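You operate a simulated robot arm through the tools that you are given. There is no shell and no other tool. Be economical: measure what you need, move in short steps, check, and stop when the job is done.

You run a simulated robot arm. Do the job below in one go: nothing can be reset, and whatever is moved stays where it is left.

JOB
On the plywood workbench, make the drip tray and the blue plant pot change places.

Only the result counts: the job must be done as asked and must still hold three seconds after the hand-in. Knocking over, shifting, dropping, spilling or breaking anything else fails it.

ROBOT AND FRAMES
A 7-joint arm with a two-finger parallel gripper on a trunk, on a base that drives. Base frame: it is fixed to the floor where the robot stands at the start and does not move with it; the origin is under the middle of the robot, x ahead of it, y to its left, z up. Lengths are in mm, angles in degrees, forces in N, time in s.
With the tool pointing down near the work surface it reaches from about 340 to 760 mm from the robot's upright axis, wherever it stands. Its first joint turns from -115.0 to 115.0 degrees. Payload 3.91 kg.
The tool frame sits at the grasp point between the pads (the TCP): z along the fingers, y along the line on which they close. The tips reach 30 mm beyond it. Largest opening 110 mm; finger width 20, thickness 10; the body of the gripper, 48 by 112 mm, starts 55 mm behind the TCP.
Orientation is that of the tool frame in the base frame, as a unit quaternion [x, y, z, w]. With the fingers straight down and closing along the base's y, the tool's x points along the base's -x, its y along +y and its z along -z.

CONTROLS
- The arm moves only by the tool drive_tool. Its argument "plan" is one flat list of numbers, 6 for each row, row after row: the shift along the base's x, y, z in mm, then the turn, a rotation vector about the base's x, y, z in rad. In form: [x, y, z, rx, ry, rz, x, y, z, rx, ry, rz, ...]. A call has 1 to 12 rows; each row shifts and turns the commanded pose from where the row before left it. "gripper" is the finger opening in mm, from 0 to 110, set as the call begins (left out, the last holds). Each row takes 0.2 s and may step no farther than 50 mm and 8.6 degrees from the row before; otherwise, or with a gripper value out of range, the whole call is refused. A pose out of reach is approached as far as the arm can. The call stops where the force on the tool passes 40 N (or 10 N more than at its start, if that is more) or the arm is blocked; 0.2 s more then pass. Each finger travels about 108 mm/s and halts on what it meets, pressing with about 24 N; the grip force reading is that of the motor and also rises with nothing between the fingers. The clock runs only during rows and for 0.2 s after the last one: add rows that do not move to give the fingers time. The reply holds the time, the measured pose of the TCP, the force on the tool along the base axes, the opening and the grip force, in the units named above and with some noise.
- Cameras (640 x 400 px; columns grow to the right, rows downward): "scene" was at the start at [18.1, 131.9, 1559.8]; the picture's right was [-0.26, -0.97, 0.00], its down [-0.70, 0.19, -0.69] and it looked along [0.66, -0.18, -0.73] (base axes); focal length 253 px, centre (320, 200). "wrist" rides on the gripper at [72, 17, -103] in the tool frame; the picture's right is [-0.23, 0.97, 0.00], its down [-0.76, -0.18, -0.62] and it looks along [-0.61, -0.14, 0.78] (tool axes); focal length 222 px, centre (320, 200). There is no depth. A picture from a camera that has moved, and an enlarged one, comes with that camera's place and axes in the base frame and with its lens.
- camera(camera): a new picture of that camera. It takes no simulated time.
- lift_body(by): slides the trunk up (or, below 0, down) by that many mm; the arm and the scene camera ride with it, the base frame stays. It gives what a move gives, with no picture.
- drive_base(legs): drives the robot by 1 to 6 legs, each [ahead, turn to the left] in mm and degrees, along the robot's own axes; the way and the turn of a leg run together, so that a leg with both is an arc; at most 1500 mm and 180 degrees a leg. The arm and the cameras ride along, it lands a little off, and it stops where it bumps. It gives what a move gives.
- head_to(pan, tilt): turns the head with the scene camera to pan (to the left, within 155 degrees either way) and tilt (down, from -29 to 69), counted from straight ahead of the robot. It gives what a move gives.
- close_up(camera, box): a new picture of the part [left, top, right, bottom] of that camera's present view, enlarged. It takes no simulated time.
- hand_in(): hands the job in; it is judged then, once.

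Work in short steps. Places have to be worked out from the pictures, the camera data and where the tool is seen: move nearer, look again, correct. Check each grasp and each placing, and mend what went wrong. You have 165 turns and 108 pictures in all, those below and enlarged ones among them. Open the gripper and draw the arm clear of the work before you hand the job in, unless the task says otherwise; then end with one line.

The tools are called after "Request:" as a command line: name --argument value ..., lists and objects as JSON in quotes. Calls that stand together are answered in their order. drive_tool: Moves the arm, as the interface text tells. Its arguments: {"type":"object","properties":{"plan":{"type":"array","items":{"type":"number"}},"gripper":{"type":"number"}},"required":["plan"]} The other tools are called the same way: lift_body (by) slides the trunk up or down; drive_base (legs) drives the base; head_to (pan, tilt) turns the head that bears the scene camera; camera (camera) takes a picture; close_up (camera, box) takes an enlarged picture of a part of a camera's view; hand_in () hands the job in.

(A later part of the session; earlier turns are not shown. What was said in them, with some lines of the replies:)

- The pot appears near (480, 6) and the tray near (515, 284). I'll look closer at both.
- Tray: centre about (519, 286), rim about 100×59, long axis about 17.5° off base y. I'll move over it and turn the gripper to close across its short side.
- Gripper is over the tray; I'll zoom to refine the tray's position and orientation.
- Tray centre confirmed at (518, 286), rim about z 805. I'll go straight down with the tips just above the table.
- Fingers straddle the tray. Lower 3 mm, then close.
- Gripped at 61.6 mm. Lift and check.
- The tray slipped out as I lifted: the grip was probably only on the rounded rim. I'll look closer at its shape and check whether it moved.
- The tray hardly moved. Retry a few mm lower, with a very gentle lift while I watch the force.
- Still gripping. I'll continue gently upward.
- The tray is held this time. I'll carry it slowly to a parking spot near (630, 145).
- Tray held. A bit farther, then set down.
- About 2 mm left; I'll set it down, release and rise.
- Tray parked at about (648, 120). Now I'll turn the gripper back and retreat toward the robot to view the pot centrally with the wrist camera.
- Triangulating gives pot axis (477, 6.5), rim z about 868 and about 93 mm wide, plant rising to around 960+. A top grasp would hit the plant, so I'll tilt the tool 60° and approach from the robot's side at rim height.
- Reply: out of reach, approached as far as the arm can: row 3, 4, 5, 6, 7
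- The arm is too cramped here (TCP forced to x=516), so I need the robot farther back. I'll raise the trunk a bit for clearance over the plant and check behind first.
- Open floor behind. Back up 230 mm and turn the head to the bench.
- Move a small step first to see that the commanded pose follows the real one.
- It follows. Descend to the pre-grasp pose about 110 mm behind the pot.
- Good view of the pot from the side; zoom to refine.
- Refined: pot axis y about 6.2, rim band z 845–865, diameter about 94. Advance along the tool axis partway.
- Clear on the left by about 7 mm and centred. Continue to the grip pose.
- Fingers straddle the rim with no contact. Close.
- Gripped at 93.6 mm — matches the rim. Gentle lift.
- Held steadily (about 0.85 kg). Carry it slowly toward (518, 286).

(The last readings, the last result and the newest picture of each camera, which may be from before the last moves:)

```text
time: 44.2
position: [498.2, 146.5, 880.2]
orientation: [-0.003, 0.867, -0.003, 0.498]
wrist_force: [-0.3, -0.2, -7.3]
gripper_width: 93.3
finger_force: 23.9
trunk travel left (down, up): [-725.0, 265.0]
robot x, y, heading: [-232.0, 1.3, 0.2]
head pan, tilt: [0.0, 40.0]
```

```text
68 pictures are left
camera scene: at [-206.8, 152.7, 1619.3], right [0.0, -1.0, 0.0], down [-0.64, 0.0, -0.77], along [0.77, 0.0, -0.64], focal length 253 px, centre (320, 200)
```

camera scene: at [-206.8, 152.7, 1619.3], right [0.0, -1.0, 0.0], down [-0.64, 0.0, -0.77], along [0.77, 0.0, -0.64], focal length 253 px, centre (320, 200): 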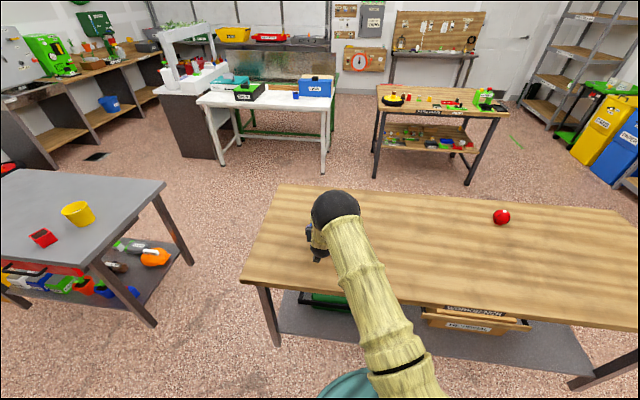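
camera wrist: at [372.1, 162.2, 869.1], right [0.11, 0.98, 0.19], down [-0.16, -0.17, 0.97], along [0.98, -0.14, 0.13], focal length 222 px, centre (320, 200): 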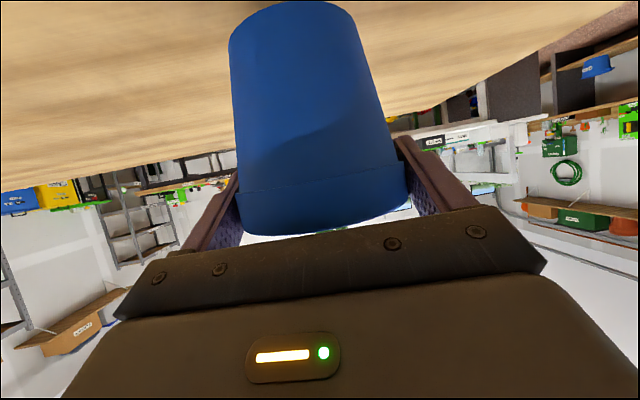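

Steady. Second half of the carry.

Request:
drive_tool --plan '[0, 4, 0, 0, 0, 0, 1, 8, 0, 0, 0, 0, 2, 13, 0, 0, 0, 0, 3, 18, 0, 0, 0, 0, 3, 18, 0, 0, 0, 0, 3, 18, 0, 0, 0, 0, 3, 18, 0, 0, 0, 0, 2, 18, 0, 0, 0, 0, 2, 12, 0, 0, 0, 0, 1, 8, 0, 0, 0, 0, 0, 4, 0, 0, 0, 0, 0, 0, 0, 0, 0, 0]'

Request:
camera --camera "wrist"

Request:
camera --camera "scene"

```text
time: 46.8
position: [519.1, 286.4, 879.8]
orientation: [-0.004, 0.867, -0.001, 0.498]
wrist_force: [-0.3, 0.4, -7.9]
gripper_width: 93.3
finger_force: 24.2
trunk travel left (down, up): [-725.0, 265.0]
robot x, y, heading: [-235.5, 2.9, -0.1]
head pan, tilt: [0.0, 40.0]
```

```text
67 pictures are left
camera wrist: at [392.0, 301.7, 869.2], right [0.11, 0.98, 0.19], down [-0.16, -0.17, 0.97], along [0.98, -0.14, 0.13], focal length 222 px, centre (320, 200)
```

wrist: 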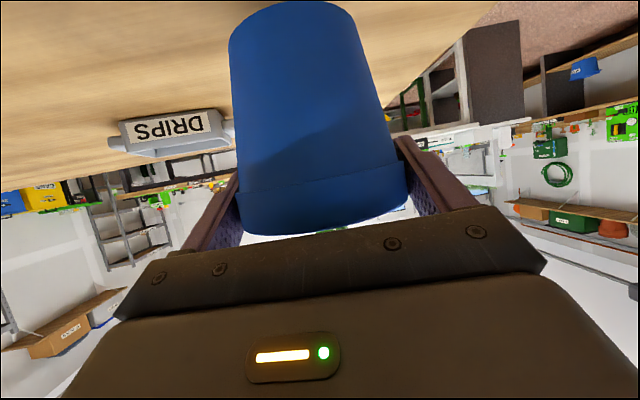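

```text
66 pictures are left
camera scene: at [-206.7, 152.9, 1619.2], right [0.0, -1.0, 0.0], down [-0.64, 0.0, -0.77], along [0.77, 0.0, -0.64], focal length 253 px, centre (320, 200)
```

scene: 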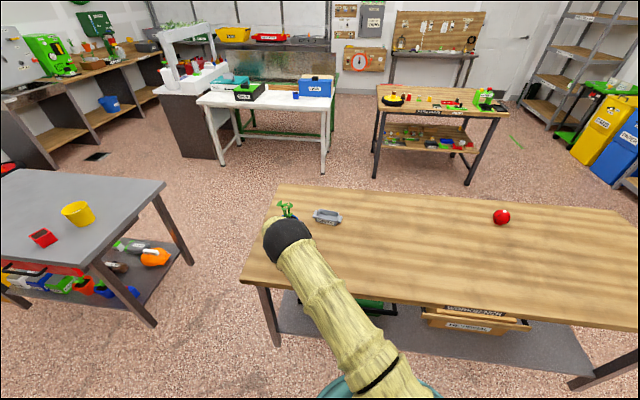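

Above the tray's old place. Lower slowly until it touches.

Request:
drive_tool --plan '[0, 0, -5, 0, 0, 0, 0, 0, -6, 0, 0, 0, 0, 0, -5, 0, 0, 0, 0, 0, -3, 0, 0, 0, 0, 0, -2, 0, 0, 0, 0, 0, 0, 0, 0, 0]'

Request:
drive_tool --plan '[0, 0, -1, 0, 0, 0, 0, 0, -1, 0, 0, 0, 0, 0, 0, 0, 0, 0]'

```text
time: 48.2
position: [518.7, 286.1, 859.4]
orientation: [-0.004, 0.866, -0.002, 0.499]
wrist_force: [-0.2, 0.1, -8.8]
gripper_width: 93.4
finger_force: 24.2
trunk travel left (down, up): [-725.0, 265.0]
robot x, y, heading: [-231.6, -3.9, 0.3]
head pan, tilt: [0.0, 40.0]
```

```text
time: 49.0
position: [518.8, 285.7, 856.3]
orientation: [-0.004, 0.867, -0.001, 0.499]
wrist_force: [0.2, 0.0, -6.7]
gripper_width: 93.1
finger_force: 24.2
trunk travel left (down, up): [-725.0, 265.0]
robot x, y, heading: [-233.0, -1.2, -0.0]
head pan, tilt: [0.0, 40.0]
```

Almost down (force beginning to drop). A little more.

Request:
drive_tool --plan '[0, 0, -0.7, 0, 0, 0, 0, 0, -0.5, 0, 0, 0, 0, 0, 0, 0, 0, 0]'

```text
time: 49.8
position: [517.8, 285.0, 857.1]
orientation: [-0.003, 0.866, -0.002, 0.501]
wrist_force: [-1.5, 0.2, -0.7]
gripper_width: 93.4
finger_force: 24.2
trunk travel left (down, up): [-725.0, 265.0]
robot x, y, heading: [-232.8, -0.5, -0.1]
head pan, tilt: [0.0, 40.0]
```

It's resting on the bench. Open, then retreat along the tool axis.

Request:
drive_tool --plan '[0, 0, 0, 0, 0, 0, 0, 0, 0, 0, 0, 0, 0, 0, 0, 0, 0, 0]' --gripper 110

Request:
drive_tool --plan '[-10, 0, 5.8, 0, 0, 0, -14, 0, 8, 0, 0, 0, -18, 0, 10.4, 0, 0, 0, -25, 0, 14.5, 0, 0, 0, -30, 0, 17, 0, 0, 0, -30, 0, 17, 0, 0, 0, 0, 0, 0, 0, 0, 0]'

Request:
camera --camera "wrist"

Request:
close_up --camera "scene" --box '[224, 170, 384, 270]'

```text
time: 50.6
position: [520.3, 285.6, 856.4]
orientation: [-0.003, 0.867, -0.002, 0.499]
wrist_force: [0.5, 0.1, -0.3]
gripper_width: 110.1
finger_force: 0.0
trunk travel left (down, up): [-725.0, 265.0]
robot x, y, heading: [-232.6, 2.6, 0.2]
head pan, tilt: [0.0, 40.0]
```

```text
time: 52.2
position: [392.0, 284.5, 927.4]
orientation: [-0.002, 0.866, -0.002, 0.499]
wrist_force: [-0.7, -0.3, -0.1]
gripper_width: 110.1
finger_force: 0.0
trunk travel left (down, up): [-725.0, 265.0]
robot x, y, heading: [-232.8, -4.2, -0.2]
head pan, tilt: [0.0, 40.0]
```

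```text
65 pictures are left
camera wrist: at [264.9, 301.3, 917.9], right [0.11, 0.98, 0.19], down [-0.16, -0.17, 0.97], along [0.98, -0.14, 0.13], focal length 222 px, centre (320, 200)
```

wrist: 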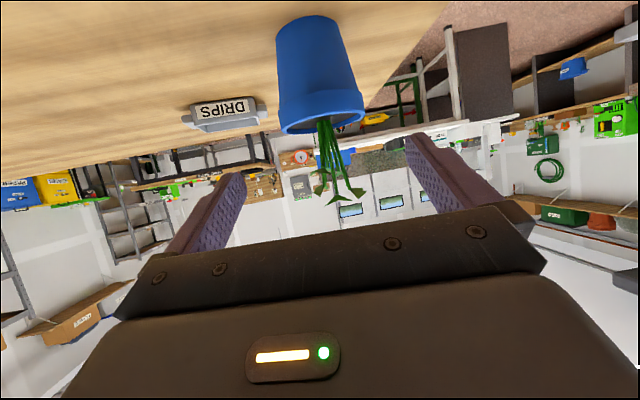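

```text
4.00 times, centred on (304, 220) of scene
camera zoom: at [-207.6, 152.6, 1619.3], right [0.0, -1.0, 0.0], down [-0.64, 0.0, -0.77], along [0.77, 0.0, -0.64], focal length 1012 px, centre (384, 120)
```

zoom: 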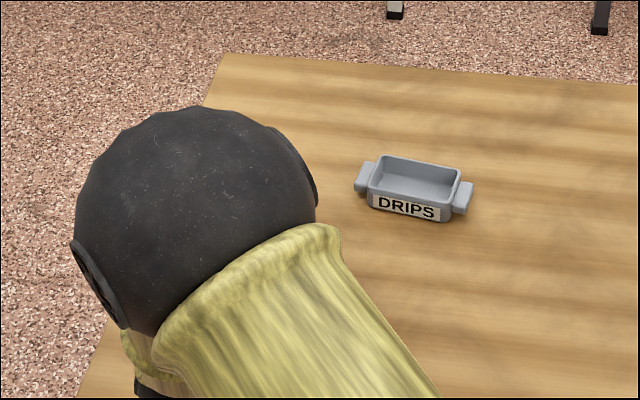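

Pot set at the tray's old spot. Raise, untilt and shift toward the middle, then drive forward again.

Request:
drive_tool --plan '[-10, 0, 40, 0, 0, 0, 0, -10, 30, 0, 0.1496, 0, 0, -22, 20, 0, 0.1496, 0, 0, -22, 15, 0, 0.1496, 0, 0, -22, 15, 0, 0.1496, 0, 0, -22, 15, 0, 0.1496, 0, 0, -22, 10, 0, 0.1496, 0, 0, -22, 0, 0, 0.1496, 0, 0, 0, 0, 0, 0, 0]'

Request:
drive_base --legs '[[232, 0]]'

Request:
lift_body --by -50

Request:
head_to --pan 0 --tilt 50

Request:
camera --camera "scene"

Request:
camera --camera "wrist"

```text
time: 54.2
position: [380.4, 144.0, 1073.2]
orientation: [-0.003, 1.0, 0.0, -0.002]
wrist_force: [0.0, -0.5, -0.8]
gripper_width: 109.8
finger_force: 0.0
trunk travel left (down, up): [-725.0, 265.0]
robot x, y, heading: [-237.0, 0.7, -0.1]
head pan, tilt: [0.0, 40.0]
```

```text
time: 56.0
position: [611.7, 146.5, 1075.5]
orientation: [-0.006, 1.0, -0.001, -0.001]
wrist_force: [0.5, 0.4, -0.1]
gripper_width: 109.8
finger_force: 0.1
trunk travel left (down, up): [-725.0, 265.0]
robot x, y, heading: [-4.0, -2.1, 0.1]
head pan, tilt: [0.0, 40.0]
```

```text
time: 56.9
position: [611.8, 148.2, 1024.7]
orientation: [-0.005, 1.0, 0.0, -0.001]
wrist_force: [0.4, 0.4, 0.2]
gripper_width: 110.0
finger_force: 0.0
trunk travel left (down, up): [-675.0, 315.0]
robot x, y, heading: [-2.3, -0.9, 0.3]
head pan, tilt: [0.0, 40.0]
```

```text
time: 57.6
position: [611.0, 145.9, 1023.7]
orientation: [-0.005, 1.0, 0.0, -0.001]
wrist_force: [-0.4, -0.9, -0.4]
gripper_width: 110.1
finger_force: 0.1
trunk travel left (down, up): [-675.0, 315.0]
robot x, y, heading: [-2.3, -2.6, 0.2]
head pan, tilt: [0.0, 50.0]
```

```text
63 pictures are left
camera scene: at [14.8, 152.9, 1555.2], right [0.0, -1.0, 0.0], down [-0.77, 0.0, -0.64], along [0.64, 0.0, -0.77], focal length 253 px, centre (320, 200)
```

scene: 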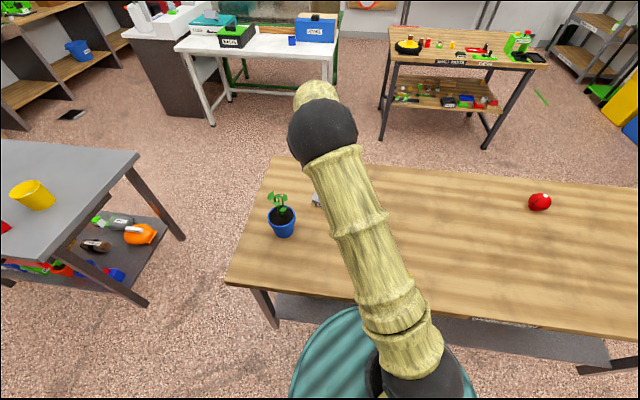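

```text
62 pictures are left
camera wrist: at [538.3, 162.2, 1128.0], right [0.22, 0.98, 0.0], down [0.76, -0.17, 0.62], along [0.61, -0.13, -0.78], focal length 222 px, centre (320, 200)
```

wrist: 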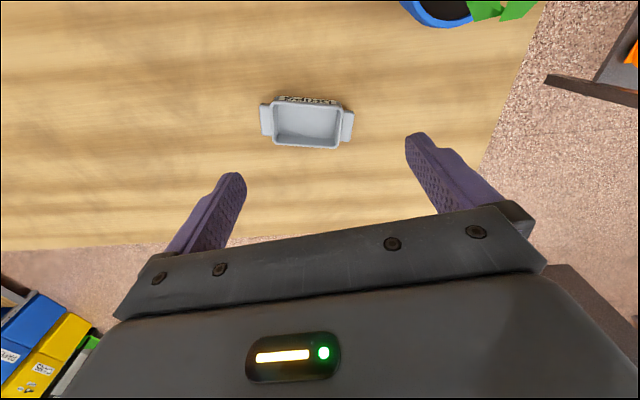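

Tray confirmed at (648, 120). Rotate the gripper again and position above it.

Request:
drive_tool --plan '[4, -3, -8, 0, 0, 0.1406, 4, -3, -8, 0, 0, 0.1406, 4, -3, -8, 0, 0, 0.1406, 4, -3, -8, 0, 0, 0.1406, 4, -3, -8, 0, 0, 0.1406, 4, -3, -8, 0, 0, 0.1406, 4, -3, -8, 0, 0, 0.1406, 4, -3, -8, 0, 0, 0.1406, 4, -2.5, -8, 0, 0, 0.1406, 0, 0, 0, 0, 0, 0]'

Request:
close_up --camera "wrist" --box '[220, 10, 444, 150]'

```text
time: 59.8
position: [647.8, 120.7, 952.3]
orientation: [-0.597, 0.802, 0.0, 0.0]
wrist_force: [-1.0, -0.2, 0.5]
gripper_width: 109.9
finger_force: 0.1
trunk travel left (down, up): [-675.0, 315.0]
robot x, y, heading: [-2.6, 1.4, 0.1]
head pan, tilt: [0.0, 50.0]
```

```text
2.86 times, centred on (332, 80) of wrist
camera zoom: at [610.0, 55.0, 1056.3], right [-0.87, 0.5, 0.0], down [0.39, 0.68, 0.62], along [0.31, 0.54, -0.78], focal length 635 px, centre (286, 543)
```

zoom: 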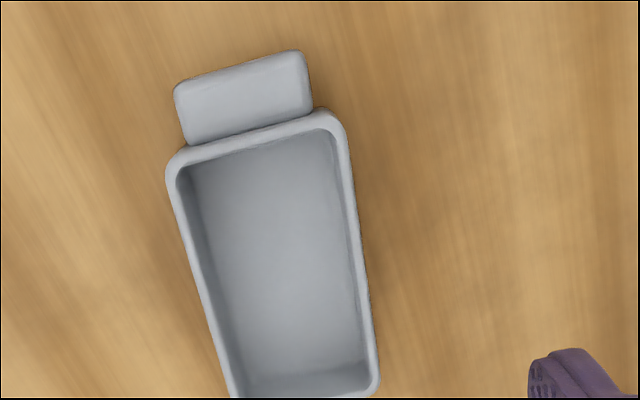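

View matches the earlier one almost exactly. Descend to z≈811 and close.

Request:
drive_tool --plan '[0, 0, -40, 0, 0, 0, 0, 0, -40, 0, 0, 0, 0, 0, -35, 0, 0, 0, 0, 0, -15, 0, 0, 0, 0, 0, -7, 0, 0, 0, 0, 0, -4, 0, 0, 0, 0, 0, 0, 0, 0, 0]'

Request:
drive_tool --plan '[0, 0, 0, 0, 0, 0, 0, 0, 0, 0, 0, 0, 0, 0, 0, 0, 0, 0, 0, 0, 0, 0, 0, 0, 0, 0, 0, 0, 0, 0]' --gripper 0

Request:
drive_tool --plan '[0, 0, 2, 0, 0, 0, 0, 0, 2, 0, 0, 0, 0, 0, 3, 0, 0, 0, 0, 0, 3, 0, 0, 0, 0, 0, 3, 0, 0, 0, 0, 0, 3, 0, 0, 0, 0, 0, 3, 0, 0, 0, 0, 0, 2, 0, 0, 0, 0, 0, 0, 0, 0, 0]'

Request:
camera --camera "wrist"

```text
time: 61.4
position: [647.6, 119.5, 810.0]
orientation: [-0.597, 0.803, 0.0, -0.001]
wrist_force: [0.4, -0.1, 0.4]
gripper_width: 110.1
finger_force: 0.1
trunk travel left (down, up): [-675.0, 315.0]
robot x, y, heading: [-2.6, 1.4, 0.3]
head pan, tilt: [0.0, 50.0]
```

```text
time: 62.6
position: [646.7, 120.2, 811.2]
orientation: [-0.596, 0.803, 0.0, -0.001]
wrist_force: [-0.2, -0.4, 0.2]
gripper_width: 61.5
finger_force: 24.3
trunk travel left (down, up): [-675.0, 315.0]
robot x, y, heading: [-2.2, 3.0, 0.2]
head pan, tilt: [0.0, 50.0]
```

```text
time: 64.6
position: [647.2, 120.5, 832.7]
orientation: [-0.596, 0.803, 0.0, 0.0]
wrist_force: [0.1, 0.1, -0.3]
gripper_width: 61.6
finger_force: 23.8
trunk travel left (down, up): [-675.0, 315.0]
robot x, y, heading: [-1.0, 3.3, 0.4]
head pan, tilt: [0.0, 50.0]
```

```text
60 pictures are left
camera wrist: at [609.8, 55.5, 935.9], right [-0.87, 0.5, 0.0], down [0.39, 0.68, 0.62], along [0.31, 0.54, -0.78], focal length 222 px, centre (320, 200)
```

wrist: 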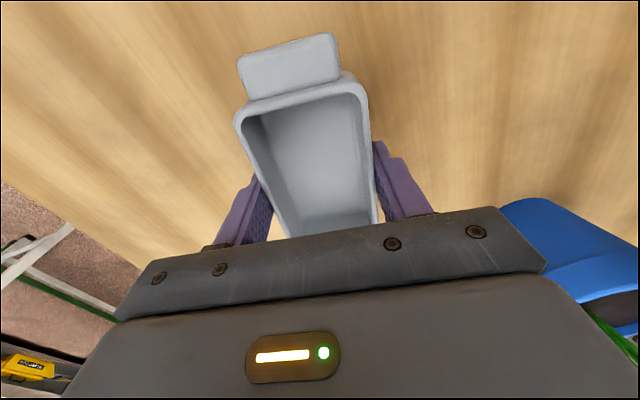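

Held. Carry slowly to the pot's old place (477, 6).

Request:
drive_tool --plan '[-3, -2, 3, 0, 0, 0, -7, -5, 0, 0, 0, 0, -11, -7, 0, 0, 0, 0, -13, -9, 0, 0, 0, 0, -13, -9, 0, 0, 0, 0, -13, -9, 0, 0, 0, 0, -11, -7, 0, 0, 0, 0, -7, -5, 0, 0, 0, 0, -4, -3, 0, 0, 0, 0, 0, 0, 0, 0, 0, 0]'

Request:
drive_tool --plan '[-4, -3, 0, 0, 0, 0, -8, -5, 0, 0, 0, 0, -12, -8, 0, 0, 0, 0, -14, -10, 0, 0, 0, 0, -14, -10, 0, 0, 0, 0, -14, -9, 0, 0, 0, 0, -11, -7, 0, 0, 0, 0, -7, -4, 0, 0, 0, 0, -4, -2.5, 0, 0, 0, 0, 0, 0, 0, 0, 0, 0]'

Request:
camera --camera "wrist"

```text
time: 66.8
position: [565.0, 63.1, 835.3]
orientation: [-0.596, 0.803, 0.0, 0.0]
wrist_force: [-0.8, 0.6, -0.3]
gripper_width: 61.5
finger_force: 24.4
trunk travel left (down, up): [-675.0, 315.0]
robot x, y, heading: [-5.1, 2.7, 0.4]
head pan, tilt: [0.0, 50.0]
```

```text
time: 69.0
position: [477.5, 5.5, 833.9]
orientation: [-0.596, 0.803, -0.001, -0.001]
wrist_force: [0.1, 0.9, -0.9]
gripper_width: 61.5
finger_force: 24.2
trunk travel left (down, up): [-675.0, 315.0]
robot x, y, heading: [-4.6, -2.0, 0.3]
head pan, tilt: [0.0, 50.0]
```

```text
59 pictures are left
camera wrist: at [439.6, -59.6, 938.9], right [-0.87, 0.5, 0.0], down [0.39, 0.68, 0.62], along [0.31, 0.54, -0.78], focal length 222 px, centre (320, 200)
```

wrist: 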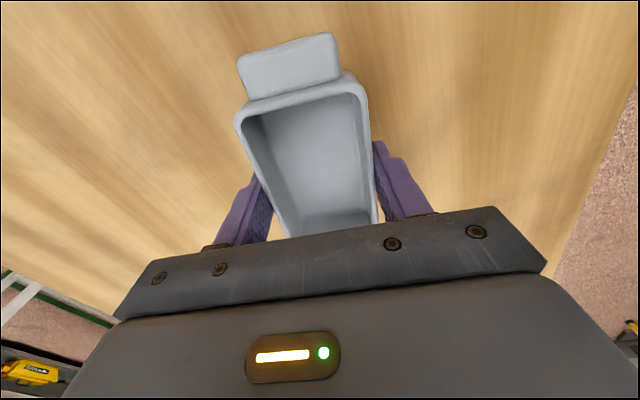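

On target. Lower to about z 811.

Request:
drive_tool --plan '[0, 0, -5, 0, 0, 0, 0, 0, -6, 0, 0, 0, 0, 0, -5, 0, 0, 0, 0, 0, -3, 0, 0, 0, 0, 0, -2, 0, 0, 0, 0, 0, -1.5, 0, 0, 0, 0, 0, -1, 0, 0, 0, 0, 0, 0, 0, 0, 0]'

```text
time: 70.8
position: [477.1, 5.2, 812.3]
orientation: [-0.596, 0.803, -0.001, -0.001]
wrist_force: [0.2, 0.2, -1.2]
gripper_width: 61.5
finger_force: 23.9
trunk travel left (down, up): [-675.0, 315.0]
robot x, y, heading: [-2.5, -2.0, 0.2]
head pan, tilt: [0.0, 50.0]
```

Request:
drive_tool --plan '[0, 0.5, -1, 0, 0, 0, 0, 0, -0.7, 0, 0, 0, 0, 0, 0, 0, 0, 0]'

```text
time: 71.6
position: [476.7, 4.5, 810.7]
orientation: [-0.595, 0.804, -0.001, 0.0]
wrist_force: [-0.5, -1.8, 14.0]
gripper_width: 61.6
finger_force: 24.4
trunk travel left (down, up): [-675.0, 315.0]
robot x, y, heading: [-2.9, 2.6, 0.1]
head pan, tilt: [0.0, 50.0]
```

The 14 N upward reaction shows the tray is on the bench. Ease off, release and rise.

Request:
drive_tool --plan '[0, 0, 0.5, 0, 0, 0, 0, 0, 0, 0, 0, 0]'

Request:
drive_tool --plan '[0, 0, 0, 0, 0, 0, 0, 0, 0, 0, 0, 0, 0, 0, 0, 0, 0, 0, 0, 0, 25, 0, 0, 0, 0, 0, 40, 0, 0, 0, 0, 0, 45, 0, 0, 0, 0, 0, 45, 0, 0, 0, 0, 0, 45, 0, 0, 0, 0, 0, 40, 0, 0, 0, 0, -45, 0, 0, 0, 0, 0, -45, 0, 0, 0, 0, 0, -45, 0, 0, 0, 0]' --gripper 110

Request:
drive_tool --plan '[0, -45, 0, 0, 0, 0, 0, -45, 0, 0, 0, 0, 0, 0, 0, 0, 0, 0]'

Request:
camera --camera "scene"

Request:
close_up --camera "scene" --box '[240, 170, 400, 270]'

```text
time: 72.2
position: [476.2, 6.2, 811.2]
orientation: [-0.595, 0.803, 0.0, 0.001]
wrist_force: [1.7, -4.4, 13.0]
gripper_width: 61.5
finger_force: 23.9
trunk travel left (down, up): [-675.0, 315.0]
robot x, y, heading: [-3.7, -2.5, 0.1]
head pan, tilt: [0.0, 50.0]
```

```text
time: 74.8
position: [477.5, -131.9, 1052.8]
orientation: [-0.596, 0.803, 0.001, 0.0]
wrist_force: [-0.4, 0.0, 0.2]
gripper_width: 109.8
finger_force: 0.1
trunk travel left (down, up): [-675.0, 315.0]
robot x, y, heading: [-0.9, 2.5, 0.1]
head pan, tilt: [0.0, 50.0]
```

```text
time: 75.6
position: [476.6, -220.8, 1051.8]
orientation: [-0.597, 0.803, -0.001, -0.001]
wrist_force: [0.3, 0.2, 0.8]
gripper_width: 110.1
finger_force: 0.0
trunk travel left (down, up): [-675.0, 315.0]
robot x, y, heading: [-1.8, -2.6, -0.0]
head pan, tilt: [0.0, 50.0]
```

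```text
58 pictures are left
camera scene: at [14.7, 153.2, 1555.1], right [0.0, -1.0, 0.0], down [-0.77, 0.0, -0.64], along [0.64, 0.0, -0.77], focal length 253 px, centre (320, 200)
```

scene: 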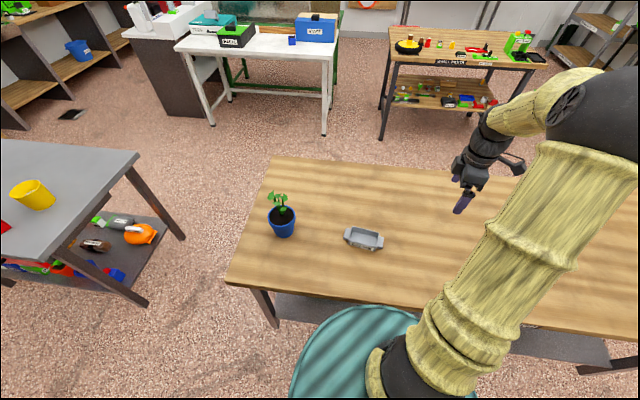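

```text
4.00 times, centred on (320, 220) of scene
camera zoom: at [14.7, 153.2, 1555.1], right [0.0, -1.0, 0.0], down [-0.77, 0.0, -0.64], along [0.64, 0.0, -0.77], focal length 1012 px, centre (320, 120)
```

zoom: 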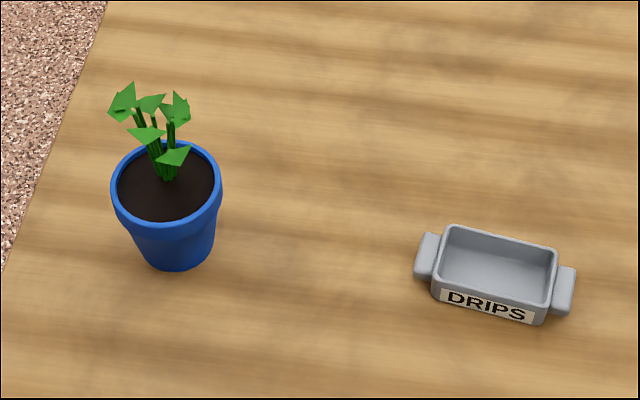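

The closing view shows the pot upright at the tray's old place and the tray at the pot's old place, both within a few mm. The gripper is open and clear, so I'm handing in.

Request:
hand_in

```text
The job is handed in.
```

The drip tray and the blue plant pot have changed places on the plywood workbench. Both stand upright within a few mm of each other's old spots, nothing else was disturbed, and the job is handed in.
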